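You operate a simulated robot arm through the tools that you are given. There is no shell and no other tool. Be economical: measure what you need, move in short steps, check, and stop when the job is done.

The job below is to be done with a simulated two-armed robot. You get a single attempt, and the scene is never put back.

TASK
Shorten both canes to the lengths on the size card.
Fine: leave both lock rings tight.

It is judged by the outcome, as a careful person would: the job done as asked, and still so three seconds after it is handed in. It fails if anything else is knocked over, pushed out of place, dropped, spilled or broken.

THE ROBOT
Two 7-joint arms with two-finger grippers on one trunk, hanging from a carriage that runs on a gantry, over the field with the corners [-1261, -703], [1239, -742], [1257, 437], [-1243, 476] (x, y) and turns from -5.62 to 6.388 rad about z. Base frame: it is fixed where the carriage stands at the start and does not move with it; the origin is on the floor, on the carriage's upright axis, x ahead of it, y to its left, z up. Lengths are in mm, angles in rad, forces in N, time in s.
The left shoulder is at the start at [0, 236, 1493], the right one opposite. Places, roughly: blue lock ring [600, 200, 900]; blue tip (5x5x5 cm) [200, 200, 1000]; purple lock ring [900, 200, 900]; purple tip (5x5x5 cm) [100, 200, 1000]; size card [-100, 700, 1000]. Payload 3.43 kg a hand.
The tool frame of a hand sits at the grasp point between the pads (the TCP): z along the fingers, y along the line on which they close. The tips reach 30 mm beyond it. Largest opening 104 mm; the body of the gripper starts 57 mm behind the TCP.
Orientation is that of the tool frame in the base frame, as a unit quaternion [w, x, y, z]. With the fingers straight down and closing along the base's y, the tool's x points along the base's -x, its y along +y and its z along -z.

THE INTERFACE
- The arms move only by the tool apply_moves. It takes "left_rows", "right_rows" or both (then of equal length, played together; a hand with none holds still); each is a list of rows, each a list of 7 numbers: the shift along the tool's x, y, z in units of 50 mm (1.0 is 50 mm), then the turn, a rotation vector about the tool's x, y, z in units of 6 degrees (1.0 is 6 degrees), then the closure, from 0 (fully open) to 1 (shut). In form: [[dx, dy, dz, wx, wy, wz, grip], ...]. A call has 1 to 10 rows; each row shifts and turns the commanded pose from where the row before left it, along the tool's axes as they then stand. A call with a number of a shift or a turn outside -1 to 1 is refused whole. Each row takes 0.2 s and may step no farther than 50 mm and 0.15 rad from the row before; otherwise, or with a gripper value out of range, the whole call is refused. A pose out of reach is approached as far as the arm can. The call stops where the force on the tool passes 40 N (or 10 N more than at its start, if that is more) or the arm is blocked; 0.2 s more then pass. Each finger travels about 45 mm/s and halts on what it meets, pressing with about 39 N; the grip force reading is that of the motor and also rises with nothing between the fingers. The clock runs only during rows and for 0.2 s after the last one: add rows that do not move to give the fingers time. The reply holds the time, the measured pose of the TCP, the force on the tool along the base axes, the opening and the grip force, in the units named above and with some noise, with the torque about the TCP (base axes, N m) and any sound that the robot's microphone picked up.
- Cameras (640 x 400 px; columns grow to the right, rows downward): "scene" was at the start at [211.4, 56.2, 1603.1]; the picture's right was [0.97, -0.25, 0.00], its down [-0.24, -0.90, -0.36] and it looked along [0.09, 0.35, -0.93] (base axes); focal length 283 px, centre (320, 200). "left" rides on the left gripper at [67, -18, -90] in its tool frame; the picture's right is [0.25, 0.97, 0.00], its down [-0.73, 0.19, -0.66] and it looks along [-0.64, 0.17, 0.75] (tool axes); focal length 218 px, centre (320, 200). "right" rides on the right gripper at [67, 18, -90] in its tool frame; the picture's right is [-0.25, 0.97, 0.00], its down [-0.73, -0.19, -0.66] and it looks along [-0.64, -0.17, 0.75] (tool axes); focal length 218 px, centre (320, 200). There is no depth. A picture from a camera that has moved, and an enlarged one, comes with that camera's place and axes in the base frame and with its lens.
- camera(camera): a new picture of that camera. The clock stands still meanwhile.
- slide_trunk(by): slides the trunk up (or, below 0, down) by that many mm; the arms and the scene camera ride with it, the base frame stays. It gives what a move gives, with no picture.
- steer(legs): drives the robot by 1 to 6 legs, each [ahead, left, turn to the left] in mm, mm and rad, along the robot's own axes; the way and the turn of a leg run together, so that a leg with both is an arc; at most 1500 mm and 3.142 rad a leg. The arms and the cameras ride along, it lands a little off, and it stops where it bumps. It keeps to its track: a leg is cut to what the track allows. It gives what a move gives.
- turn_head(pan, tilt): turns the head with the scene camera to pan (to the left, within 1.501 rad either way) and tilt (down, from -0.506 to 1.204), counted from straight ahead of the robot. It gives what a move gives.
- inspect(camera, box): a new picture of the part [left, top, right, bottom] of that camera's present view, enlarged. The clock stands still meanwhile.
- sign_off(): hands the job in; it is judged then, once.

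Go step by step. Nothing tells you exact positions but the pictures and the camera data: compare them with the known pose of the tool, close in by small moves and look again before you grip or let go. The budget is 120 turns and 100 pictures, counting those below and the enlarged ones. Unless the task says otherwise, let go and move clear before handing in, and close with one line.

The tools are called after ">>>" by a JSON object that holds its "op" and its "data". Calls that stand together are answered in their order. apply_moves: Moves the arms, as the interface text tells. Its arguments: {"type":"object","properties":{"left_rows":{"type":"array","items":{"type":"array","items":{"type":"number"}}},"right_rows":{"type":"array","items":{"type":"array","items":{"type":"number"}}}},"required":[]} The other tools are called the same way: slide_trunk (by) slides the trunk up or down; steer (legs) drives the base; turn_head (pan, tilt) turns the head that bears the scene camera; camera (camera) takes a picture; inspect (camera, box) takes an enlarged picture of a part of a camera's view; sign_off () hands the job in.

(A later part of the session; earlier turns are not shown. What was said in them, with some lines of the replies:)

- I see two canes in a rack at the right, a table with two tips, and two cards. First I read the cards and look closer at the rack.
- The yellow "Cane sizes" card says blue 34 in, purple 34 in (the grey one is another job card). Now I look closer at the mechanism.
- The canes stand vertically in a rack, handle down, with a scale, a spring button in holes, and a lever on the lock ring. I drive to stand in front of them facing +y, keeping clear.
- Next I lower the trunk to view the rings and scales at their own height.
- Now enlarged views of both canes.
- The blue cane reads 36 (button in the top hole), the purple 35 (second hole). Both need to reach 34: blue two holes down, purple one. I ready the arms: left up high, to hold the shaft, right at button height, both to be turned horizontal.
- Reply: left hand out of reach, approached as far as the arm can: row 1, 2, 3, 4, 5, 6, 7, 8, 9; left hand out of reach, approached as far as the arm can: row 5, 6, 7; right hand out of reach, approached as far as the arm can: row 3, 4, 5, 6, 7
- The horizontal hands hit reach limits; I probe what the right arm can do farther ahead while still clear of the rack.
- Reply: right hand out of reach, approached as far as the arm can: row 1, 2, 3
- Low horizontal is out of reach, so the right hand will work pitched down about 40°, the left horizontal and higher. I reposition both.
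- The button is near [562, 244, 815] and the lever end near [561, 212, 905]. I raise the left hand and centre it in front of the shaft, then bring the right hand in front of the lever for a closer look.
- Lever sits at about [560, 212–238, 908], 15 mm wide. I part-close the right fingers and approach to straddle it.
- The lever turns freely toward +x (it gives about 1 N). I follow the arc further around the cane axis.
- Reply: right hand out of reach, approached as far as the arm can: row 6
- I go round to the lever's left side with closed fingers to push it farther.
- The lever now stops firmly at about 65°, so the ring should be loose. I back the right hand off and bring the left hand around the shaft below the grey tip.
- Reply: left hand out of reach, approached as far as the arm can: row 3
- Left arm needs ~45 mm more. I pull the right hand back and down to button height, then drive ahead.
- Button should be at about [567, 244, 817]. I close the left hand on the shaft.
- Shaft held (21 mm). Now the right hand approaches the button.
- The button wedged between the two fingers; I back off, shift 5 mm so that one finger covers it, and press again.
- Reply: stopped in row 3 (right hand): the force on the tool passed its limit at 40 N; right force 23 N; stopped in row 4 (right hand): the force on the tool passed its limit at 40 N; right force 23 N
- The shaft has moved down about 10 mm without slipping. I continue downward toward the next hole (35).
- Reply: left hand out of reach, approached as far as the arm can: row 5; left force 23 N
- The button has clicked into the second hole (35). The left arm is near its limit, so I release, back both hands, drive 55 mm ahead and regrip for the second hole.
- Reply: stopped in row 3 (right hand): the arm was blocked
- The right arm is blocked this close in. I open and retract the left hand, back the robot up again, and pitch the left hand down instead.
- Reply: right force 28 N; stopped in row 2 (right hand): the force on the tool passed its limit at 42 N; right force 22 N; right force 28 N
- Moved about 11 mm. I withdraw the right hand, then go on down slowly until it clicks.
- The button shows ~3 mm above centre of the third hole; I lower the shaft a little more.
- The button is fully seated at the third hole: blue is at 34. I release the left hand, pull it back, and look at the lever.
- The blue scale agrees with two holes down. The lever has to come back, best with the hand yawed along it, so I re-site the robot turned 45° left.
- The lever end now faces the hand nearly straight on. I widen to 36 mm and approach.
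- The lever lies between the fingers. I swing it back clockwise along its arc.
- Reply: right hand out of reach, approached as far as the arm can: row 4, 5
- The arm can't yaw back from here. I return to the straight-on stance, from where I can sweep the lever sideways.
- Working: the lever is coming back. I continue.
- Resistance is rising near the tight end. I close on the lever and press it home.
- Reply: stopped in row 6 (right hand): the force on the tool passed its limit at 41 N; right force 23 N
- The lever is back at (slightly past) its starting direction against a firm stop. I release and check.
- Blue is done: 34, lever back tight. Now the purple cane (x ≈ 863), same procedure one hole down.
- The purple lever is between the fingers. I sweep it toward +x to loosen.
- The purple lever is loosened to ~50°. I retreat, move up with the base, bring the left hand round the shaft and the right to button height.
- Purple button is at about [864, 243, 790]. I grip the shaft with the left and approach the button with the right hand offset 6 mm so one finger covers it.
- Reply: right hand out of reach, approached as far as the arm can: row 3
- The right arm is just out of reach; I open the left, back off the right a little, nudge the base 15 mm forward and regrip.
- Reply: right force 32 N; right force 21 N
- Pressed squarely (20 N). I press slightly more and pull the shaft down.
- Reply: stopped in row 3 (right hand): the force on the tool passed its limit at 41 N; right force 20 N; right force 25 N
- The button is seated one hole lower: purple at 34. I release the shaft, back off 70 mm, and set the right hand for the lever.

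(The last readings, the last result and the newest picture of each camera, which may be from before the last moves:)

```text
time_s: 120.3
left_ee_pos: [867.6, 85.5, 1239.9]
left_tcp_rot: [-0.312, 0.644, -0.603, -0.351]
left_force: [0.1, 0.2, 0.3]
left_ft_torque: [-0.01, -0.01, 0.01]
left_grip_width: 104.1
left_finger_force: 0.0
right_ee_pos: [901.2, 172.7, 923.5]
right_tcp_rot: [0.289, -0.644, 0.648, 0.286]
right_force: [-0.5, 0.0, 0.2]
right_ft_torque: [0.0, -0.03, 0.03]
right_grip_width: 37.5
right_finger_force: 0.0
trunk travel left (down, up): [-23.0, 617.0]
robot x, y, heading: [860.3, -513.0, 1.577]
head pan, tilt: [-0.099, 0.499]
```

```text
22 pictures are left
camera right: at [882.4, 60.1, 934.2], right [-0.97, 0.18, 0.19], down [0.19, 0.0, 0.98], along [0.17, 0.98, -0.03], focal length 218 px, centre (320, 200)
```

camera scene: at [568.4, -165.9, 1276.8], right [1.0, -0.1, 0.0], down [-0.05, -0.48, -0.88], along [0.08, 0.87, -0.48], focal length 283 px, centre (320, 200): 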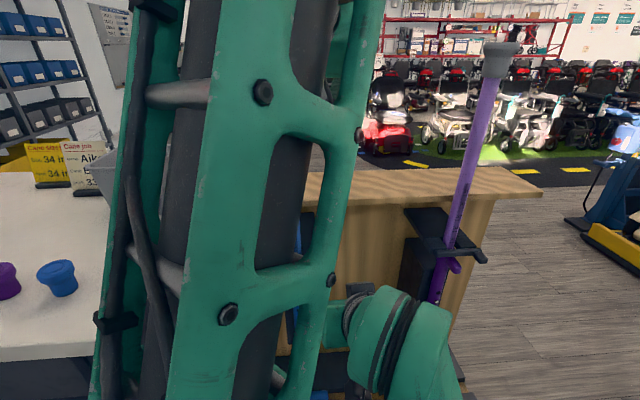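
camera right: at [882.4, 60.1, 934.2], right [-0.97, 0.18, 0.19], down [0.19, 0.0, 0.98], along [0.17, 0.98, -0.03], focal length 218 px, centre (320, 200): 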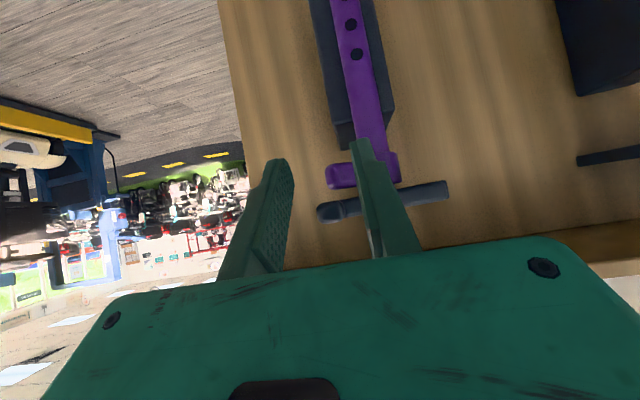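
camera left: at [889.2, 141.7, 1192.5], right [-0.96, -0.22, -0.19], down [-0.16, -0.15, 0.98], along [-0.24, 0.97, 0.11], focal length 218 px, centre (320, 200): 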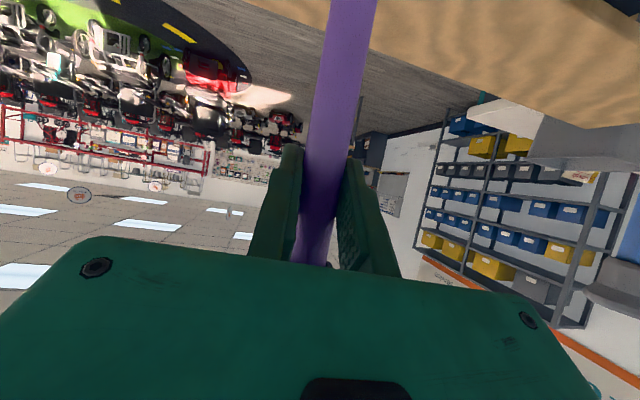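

Same geometry as with blue, and two empty holes show above the button (34). I straddle and sweep back.

>>> {"op": "apply_moves", "data": {"right_rows": [[-0.07, 0.03, 0.365, 0, 0, 0, 0.64], [-0.07, 0.03, 0.365, 0, 0, 0, 0.64], [-0.1, 0, 0.11, 0, 0, 0, 0.64], [0, 0.18, 0, 0, 0, 0, 0.64], [0, 0.18, 0, 0, 0, 0, 0.64], [0, 0.18, 0, 0, 0, 0, 0.64], [0, 0, 0, 0, 0, 0, 0.64]]}}

>>> {"op": "inspect", "data": {"camera": "right", "box": [200, 60, 460, 260]}}

```text
time_s: 121.9
left_ee_pos: [872.6, 83.1, 1240.7]
left_tcp_rot: [-0.314, 0.645, -0.604, -0.348]
left_force: [0.4, 0.0, 0.7]
left_ft_torque: [0.01, -0.05, 0.04]
left_grip_width: 104.0
left_finger_force: 0.1
right_ee_pos: [883.6, 211.3, 906.1]
right_tcp_rot: [0.293, -0.642, 0.649, 0.285]
right_force: [36.1, -15.2, 10.0]
right_ft_torque: [0.27, 0.77, 0.17]
right_grip_width: 54.8
right_finger_force: 14.5
trunk travel left (down, up): [-23.0, 617.0]
robot x, y, heading: [858.4, -516.2, 1.577]
head pan, tilt: [-0.099, 0.499]
```

```text
2.00 times, centred on (330, 160) of right
camera zoom: at [863.9, 98.6, 915.4], right [-0.97, 0.18, 0.18], down [0.18, -0.01, 0.98], along [0.18, 0.98, -0.03], focal length 436 px, centre (300, 280)
```

zoom: 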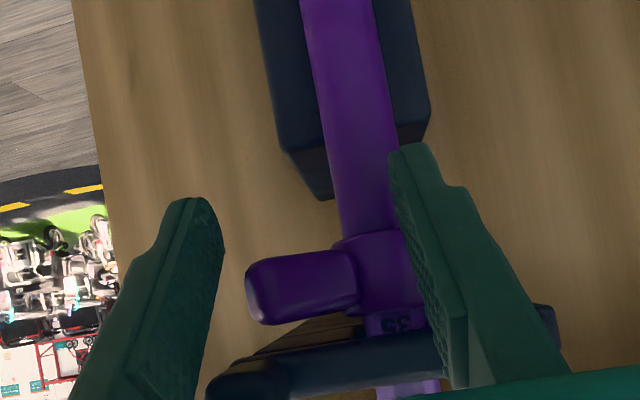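

The outer finger met the clamp's knob rather than the lever. I back off at once and flatten the hand's pitch to pass lower under the knob.

>>> {"op": "apply_moves", "data": {"right_rows": [[0, -0.25, 0, 0, 0, 0, 0.64], [0, -0.25, 0, 0, 0, 0, 0.64], [0.15, 0, -0.4, 0, 0, 0, 0.64], [0.1, 0, -0.25, 0, 0, 0, 0.64], [0, 0, 0, 0, -1, 0, 0.64], [0, 0, 0, 0, -1, 0, 0.64], [0, 0, 0, 0, 0, 0, 0.64]]}}

>>> {"op": "camera", "data": {"camera": "right"}}

```text
time_s: 123.5
left_ee_pos: [867.5, 85.5, 1240.3]
left_tcp_rot: [-0.312, 0.645, -0.603, -0.351]
left_force: [-0.4, 0.0, 0.4]
left_ft_torque: [0.0, -0.03, -0.01]
left_grip_width: 103.9
left_finger_force: 0.1
right_ee_pos: [897.1, 179.0, 916.7]
right_tcp_rot: [0.355, -0.611, 0.614, 0.353]
right_force: [0.0, -1.2, -0.8]
right_ft_torque: [0.01, -0.03, -0.01]
right_grip_width: 37.5
right_finger_force: 0.1
trunk travel left (down, up): [-23.0, 617.0]
robot x, y, heading: [859.4, -510.6, 1.573]
head pan, tilt: [-0.099, 0.499]
```

```text
20 pictures are left
camera right: at [878.0, 68.0, 903.7], right [-0.97, 0.13, 0.22], down [0.19, -0.21, 0.96], along [0.17, 0.97, 0.17], focal length 218 px, centre (320, 200)
```

right: 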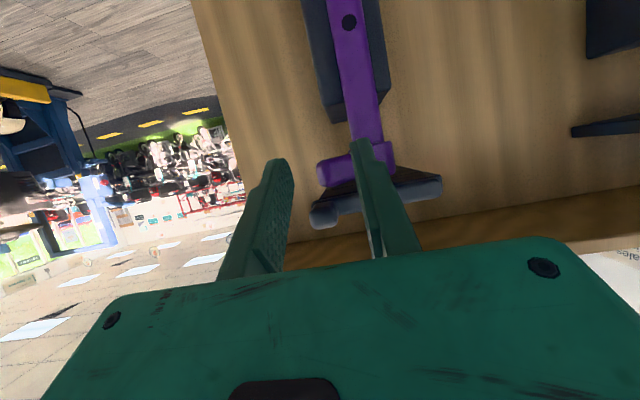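

>>> {"op": "apply_moves", "data": {"right_rows": [[0.02, -0.06, 0.28, 0, 0, 0, 0.64], [0.02, -0.06, 0.28, 0, 0, 0, 0.64], [0, 0, 0, 0, 0, 0, 0.64]]}}

>>> {"op": "inspect", "data": {"camera": "right", "box": [200, 60, 460, 260]}}

```text
time_s: 124.3
left_ee_pos: [867.5, 85.1, 1239.7]
left_tcp_rot: [-0.312, 0.645, -0.603, -0.351]
left_force: [0.7, 0.3, -0.6]
left_ft_torque: [-0.02, 0.0, 0.01]
left_grip_width: 104.1
left_finger_force: 0.0
right_ee_pos: [902.5, 202.9, 901.1]
right_tcp_rot: [0.354, -0.611, 0.615, 0.351]
right_force: [-0.3, -0.1, 0.0]
right_ft_torque: [0.05, 0.01, -0.02]
right_grip_width: 37.4
right_finger_force: 0.0
trunk travel left (down, up): [-23.0, 617.0]
robot x, y, heading: [858.4, -512.4, 1.577]
head pan, tilt: [-0.099, 0.499]
```

```text
2.00 times, centred on (330, 160) of right
camera zoom: at [883.8, 90.4, 886.8], right [-0.97, 0.13, 0.22], down [0.19, -0.2, 0.96], along [0.17, 0.97, 0.17], focal length 436 px, centre (300, 280)
```

zoom: 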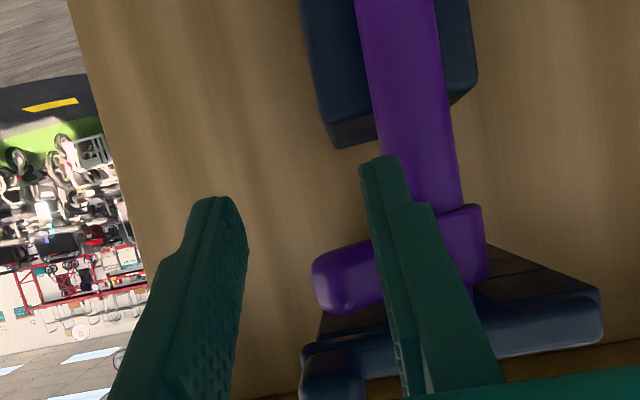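

>>> {"op": "apply_moves", "data": {"right_rows": [[-0.09, 0, 0.085, 0, 0, 0, 0.64], [0, 0.18, 0, 0, 0, 0, 0.64], [0, 0.18, 0, 0, 0, 0, 0.64], [0, 0.14, 0, 0, 0, 0, 0.64], [0, 0, 0, 0, 0, 0, 0.64]]}}

>>> {"op": "inspect", "data": {"camera": "right", "box": [200, 60, 460, 260]}}

```text
time_s: 125.5
left_ee_pos: [867.5, 84.9, 1239.7]
left_tcp_rot: [-0.311, 0.645, -0.603, -0.351]
left_force: [-1.1, 0.0, -0.6]
left_ft_torque: [0.04, -0.02, 0.01]
left_grip_width: 104.2
left_finger_force: 0.0
right_ee_pos: [882.7, 201.3, 909.7]
right_tcp_rot: [0.354, -0.611, 0.614, 0.352]
right_force: [0.9, 0.5, -0.8]
right_ft_torque: [-0.05, -0.01, -0.01]
right_grip_width: 38.2
right_finger_force: 0.1
right hand out of reach, approached as far as the arm can: row 3, 4
trunk travel left (down, up): [-23.0, 617.0]
robot x, y, heading: [857.9, -515.6, 1.571]
head pan, tilt: [-0.099, 0.499]
```

```text
2.00 times, centred on (330, 160) of right
camera zoom: at [863.7, 88.5, 896.7], right [-0.97, 0.13, 0.22], down [0.19, -0.2, 0.96], along [0.17, 0.97, 0.17], focal length 436 px, centre (300, 280)
```

zoom: 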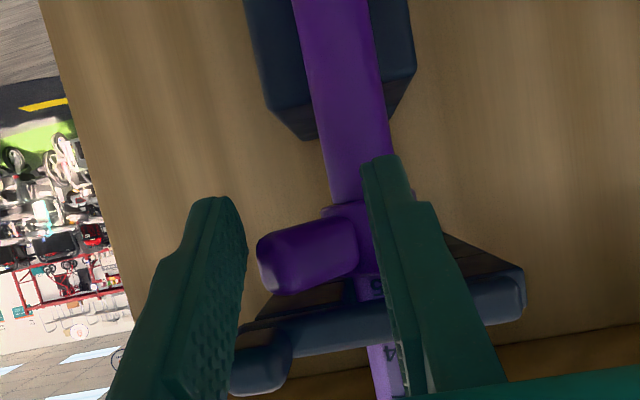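

The arm runs out of reach inward, so I shift the hand outward and let the base carry it left instead.

>>> {"op": "apply_moves", "data": {"right_rows": [[0, -0.25, 0, 0, 0, 0, 0.64], [0, -0.25, 0, 0, 0, 0, 0.64], [0, 0, 0, 0, 0, 0, 0.64]]}}

>>> {"op": "steer", "data": {"legs": [[0, 24, 0]]}}

>>> {"op": "inspect", "data": {"camera": "right", "box": [200, 60, 460, 260]}}

```text
time_s: 126.3
left_ee_pos: [866.3, 83.3, 1240.9]
left_tcp_rot: [-0.312, 0.644, -0.604, -0.351]
left_force: [0.3, -0.5, 0.3]
left_ft_torque: [0.03, -0.03, 0.01]
left_grip_width: 104.0
left_finger_force: 0.1
right_ee_pos: [905.3, 199.3, 909.6]
right_tcp_rot: [0.353, -0.611, 0.614, 0.353]
right_force: [-8.1, -4.2, 0.7]
right_ft_torque: [0.01, 0.09, 0.3]
right_grip_width: 40.9
right_finger_force: 2.9
trunk travel left (down, up): [-23.0, 617.0]
robot x, y, heading: [858.1, -514.2, 1.584]
head pan, tilt: [-0.099, 0.499]
```

```text
time_s: 127.1
left_ee_pos: [845.0, 85.6, 1241.8]
left_tcp_rot: [-0.313, 0.645, -0.603, -0.35]
left_force: [0.3, 0.2, 0.7]
left_ft_torque: [0.0, 0.01, 0.03]
left_grip_width: 103.9
left_finger_force: 0.1
right_ee_pos: [884.4, 200.5, 909.1]
right_tcp_rot: [0.355, -0.611, 0.615, 0.351]
right_force: [-0.6, 0.3, -0.1]
right_ft_torque: [-0.01, -0.03, 0.02]
right_grip_width: 37.5
right_finger_force: 0.0
trunk travel left (down, up): [-23.0, 617.0]
robot x, y, heading: [833.1, -513.6, 1.576]
head pan, tilt: [-0.099, 0.499]
```

```text
2.00 times, centred on (330, 160) of right
camera zoom: at [866.5, 88.7, 896.8], right [-0.97, 0.13, 0.22], down [0.19, -0.2, 0.96], along [0.17, 0.97, 0.17], focal length 436 px, centre (300, 280)
```

zoom: 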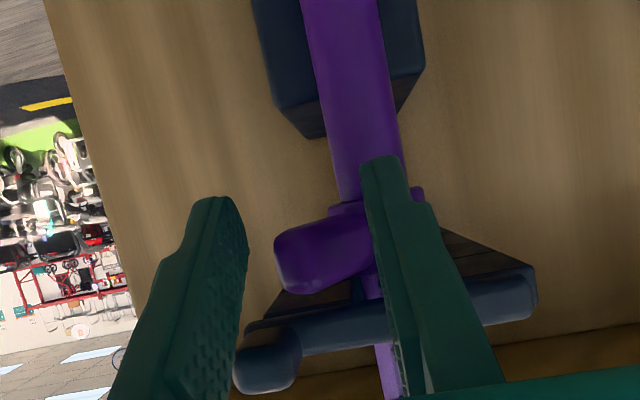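

>>> {"op": "apply_moves", "data": {"right_rows": [[0, 0, 0.12, 0, 0, 0, 0.64], [0, 0, 0.12, 0, 0, 0, 0.64], [0, 0.18, 0, 0, 0, 0, 0.64], [0, 0.18, 0, 0, 0, 0, 0.64], [0, 0.14, 0, 0, 0, 0, 0.64], [0, 0, 0, 0, 0, 0, 0.64]]}}

>>> {"op": "inspect", "data": {"camera": "right", "box": [200, 60, 460, 260]}}

```text
time_s: 128.5
left_ee_pos: [844.9, 85.3, 1239.3]
left_tcp_rot: [-0.313, 0.644, -0.604, -0.351]
left_force: [0.0, -0.5, -0.4]
left_ft_torque: [0.01, -0.02, 0.01]
left_grip_width: 104.2
left_finger_force: 0.0
right_ee_pos: [863.3, 204.1, 907.7]
right_tcp_rot: [0.356, -0.609, 0.615, 0.351]
right_force: [-0.5, -0.2, -0.5]
right_ft_torque: [0.03, 0.0, 0.02]
right_grip_width: 37.4
right_finger_force: 0.0
right hand out of reach, approached as far as the arm can: row 4, 5
trunk travel left (down, up): [-23.0, 617.0]
robot x, y, heading: [837.5, -518.2, 1.576]
head pan, tilt: [-0.099, 0.499]
```

```text
2.00 times, centred on (330, 160) of right
camera zoom: at [844.6, 92.8, 895.9], right [-0.97, 0.13, 0.22], down [0.19, -0.2, 0.96], along [0.17, 0.97, 0.17], focal length 436 px, centre (300, 280)
```

zoom: 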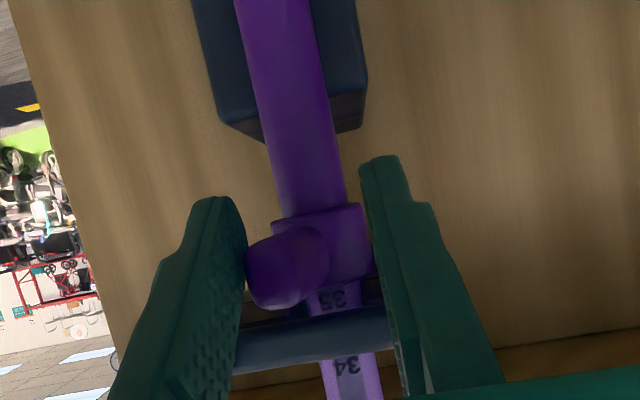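

The lever is caught and past the knob. I restore the pitch, close on the lever, and press it home.

>>> {"op": "apply_moves", "data": {"right_rows": [[0, 0, 0, 0, 1, 0, 0.64], [0, 0, 0, 0, 1, 0, 0.64], [0, 0.12, 0, 0, 0, 0, 0.64], [0, 0.12, 0, 0, 0, 0, 0.64], [0, 0, 0, 0, 0, 0, 0.64]]}}

>>> {"op": "inspect", "data": {"camera": "right", "box": [200, 60, 460, 260]}}

```text
time_s: 129.7
left_ee_pos: [844.6, 85.1, 1240.4]
left_tcp_rot: [-0.312, 0.644, -0.604, -0.35]
left_force: [-0.1, -0.1, -0.1]
left_ft_torque: [-0.01, -0.01, 0.0]
left_grip_width: 104.1
left_finger_force: 0.1
right_ee_pos: [851.0, 204.7, 909.0]
right_tcp_rot: [0.289, -0.644, 0.649, 0.286]
right_force: [-0.1, 0.2, -0.2]
right_ft_torque: [-0.01, -0.01, -0.03]
right_grip_width: 37.3
right_finger_force: 0.0
trunk travel left (down, up): [-23.0, 617.0]
robot x, y, heading: [834.5, -516.1, 1.579]
head pan, tilt: [-0.099, 0.499]
```

```text
2.00 times, centred on (330, 160) of right
camera zoom: at [832.2, 91.7, 920.1], right [-0.97, 0.18, 0.19], down [0.19, 0.0, 0.98], along [0.17, 0.98, -0.03], focal length 436 px, centre (300, 280)
```

zoom: 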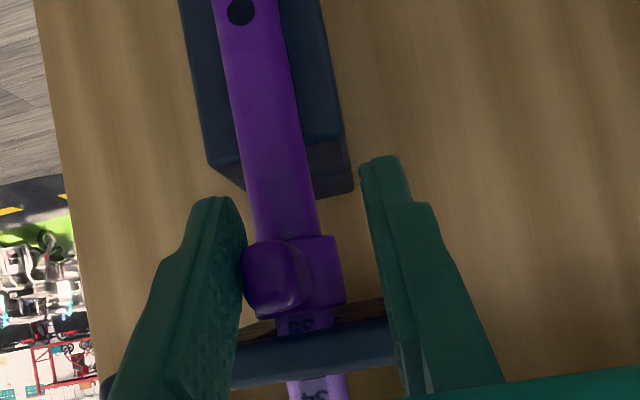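

>>> {"op": "apply_moves", "data": {"right_rows": [[0, -0.13, 0, 0, 0, 0, 0.95], [0, 0, 0, 0, 0, 0, 0.95], [0, 0, 0, 0, 0, 0, 0.95], [0, 0.1, 0, 0, 0, 0, 0.95], [0, 0.1, 0, 0, 0, 0, 0.95], [0, 0.06, 0, 0, 0, 0, 0.95], [0, 0.04, 0, 0, 0, 0, 0.95], [0, 0, 0, 0, 0, 0, 0.95]]}}

```text
time_s: 131.3
left_ee_pos: [848.8, 82.9, 1239.5]
left_tcp_rot: [-0.312, 0.644, -0.605, -0.349]
left_force: [-0.1, -0.1, -0.2]
left_ft_torque: [0.0, 0.0, -0.02]
left_grip_width: 104.2
left_finger_force: 0.1
right_ee_pos: [859.8, 205.9, 908.2]
right_tcp_rot: [0.296, -0.636, 0.655, 0.281]
right_force: [22.4, -7.4, -0.1]
right_ft_torque: [-0.43, 0.12, -1.03]
right_grip_width: 15.6
right_finger_force: 39.2
trunk travel left (down, up): [-23.0, 617.0]
robot x, y, heading: [835.9, -511.4, 1.574]
head pan, tilt: [-0.099, 0.499]
stopped in row 8 (right hand): the force on the tool passed its limit at 40 N (the readings are from after the stop); the commanded pose is now the measured one
```

The purple lever is home against its stop at 40 N, just as blue. I release, retreat, and check both.

>>> {"op": "apply_moves", "data": {"right_rows": [[0, 0, 0, 0, 0, 0, 0.7], [0, 0, 0, 0, 0, 0, 0.6], [0, 0, 0, 0, 0, 0, 0.6], [0.05, 0, -0.6, 0, 0, 0, 0.6], [0.3, 0, -0.7, 0, 0, 0, 0.6], [0.3, 0, -0.7, 0, 0, 0, 0.6], [0, 0, 0, 0, 0, 0, 0.6]]}}

>>> {"op": "camera", "data": {"camera": "right"}}

>>> {"op": "steer", "data": {"legs": [[-150, 0, 0]]}}

>>> {"op": "camera", "data": {"camera": "right"}}

```text
time_s: 132.9
left_ee_pos: [846.3, 84.4, 1241.0]
left_tcp_rot: [-0.313, 0.643, -0.605, -0.349]
left_force: [0.5, 0.5, 0.6]
left_ft_torque: [-0.04, 0.02, -0.01]
left_grip_width: 103.8
left_finger_force: 0.1
right_ee_pos: [847.3, 110.8, 951.4]
right_tcp_rot: [0.292, -0.64, 0.652, 0.282]
right_force: [-0.3, -0.7, 0.0]
right_ft_torque: [-0.01, 0.01, 0.01]
right_grip_width: 41.6
right_finger_force: 0.1
trunk travel left (down, up): [-23.0, 617.0]
robot x, y, heading: [832.2, -512.9, 1.575]
head pan, tilt: [-0.099, 0.499]
```

```text
14 pictures are left
camera right: at [827.5, -2.5, 962.2], right [-0.96, 0.19, 0.18], down [0.19, 0.0, 0.98], along [0.19, 0.98, -0.03], focal length 218 px, centre (320, 200)
```

right: 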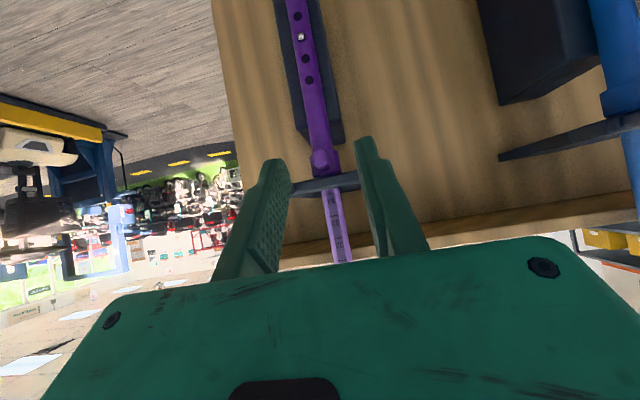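

```text
time_s: 134.3
left_ee_pos: [846.0, -62.8, 1239.8]
left_tcp_rot: [-0.313, 0.644, -0.604, -0.35]
left_force: [-0.4, -0.9, -1.1]
left_ft_torque: [0.03, -0.01, -0.02]
left_grip_width: 104.0
left_finger_force: 0.0
right_ee_pos: [849.2, -38.0, 951.3]
right_tcp_rot: [0.293, -0.639, 0.653, 0.282]
right_force: [0.1, -0.6, 0.3]
right_ft_torque: [-0.01, -0.01, 0.0]
right_grip_width: 41.8
right_finger_force: 0.1
trunk travel left (down, up): [-23.0, 617.0]
robot x, y, heading: [836.3, -665.3, 1.575]
head pan, tilt: [-0.099, 0.499]
```

```text
13 pictures are left
camera right: at [828.4, -149.9, 961.8], right [-0.96, 0.19, 0.18], down [0.19, 0.0, 0.98], along [0.19, 0.98, -0.03], focal length 218 px, centre (320, 200)
```

right: 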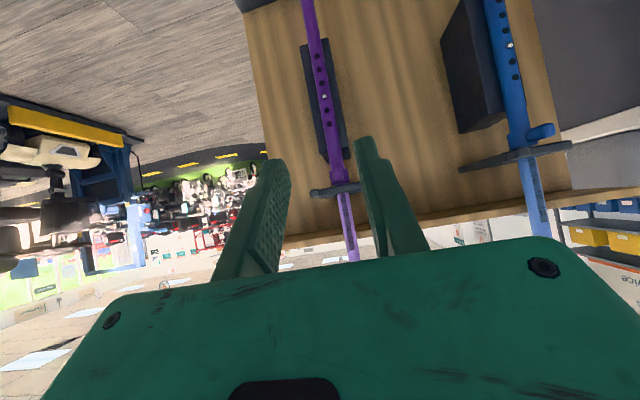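

>>> {"op": "inspect", "data": {"camera": "right", "box": [290, 30, 570, 210]}}

>>> {"op": "camera", "data": {"camera": "scene"}}

```text
2.22 times, centred on (430, 120) of right
camera zoom: at [828.4, -149.9, 961.8], right [-0.96, 0.19, 0.18], down [0.19, 0.0, 0.98], along [0.19, 0.98, -0.03], focal length 485 px, centre (76, 378)
```

zoom: 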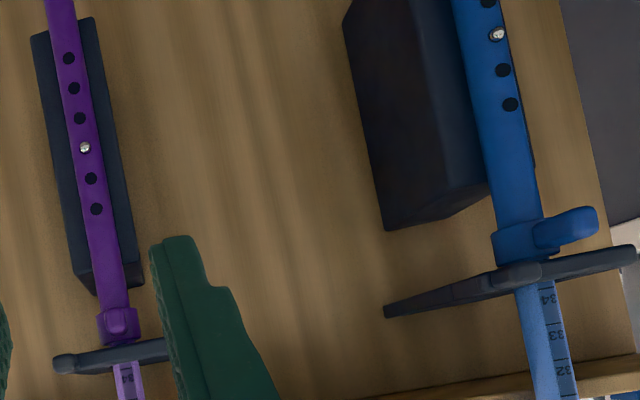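

```text
11 pictures are left
camera scene: at [840.5, -367.9, 1276.7], right [1.0, -0.09, 0.0], down [-0.05, -0.48, -0.88], along [0.08, 0.87, -0.48], focal length 283 px, centre (320, 200)
```

scene: 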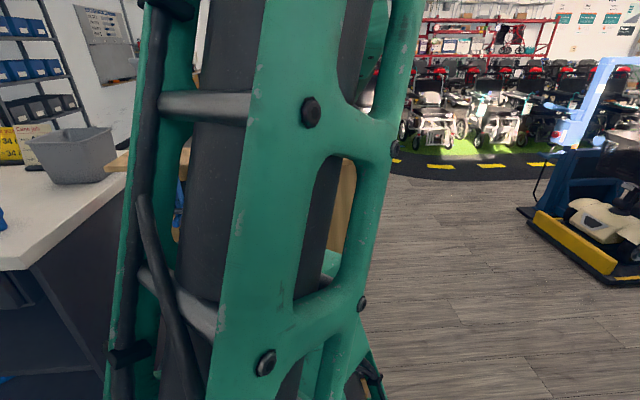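

Both buttons sit in the 34 in hole, with two empty holes above each. Both levers are back against their tight stops, and the hands are clear. Handing in.

>>> {"op": "sign_off", "data": {}}

```text
The job is handed in.
```

Both canes are now set to 34 in, as the yellow "Cane sizes" card says, and both lock rings are tightened back to their stops.
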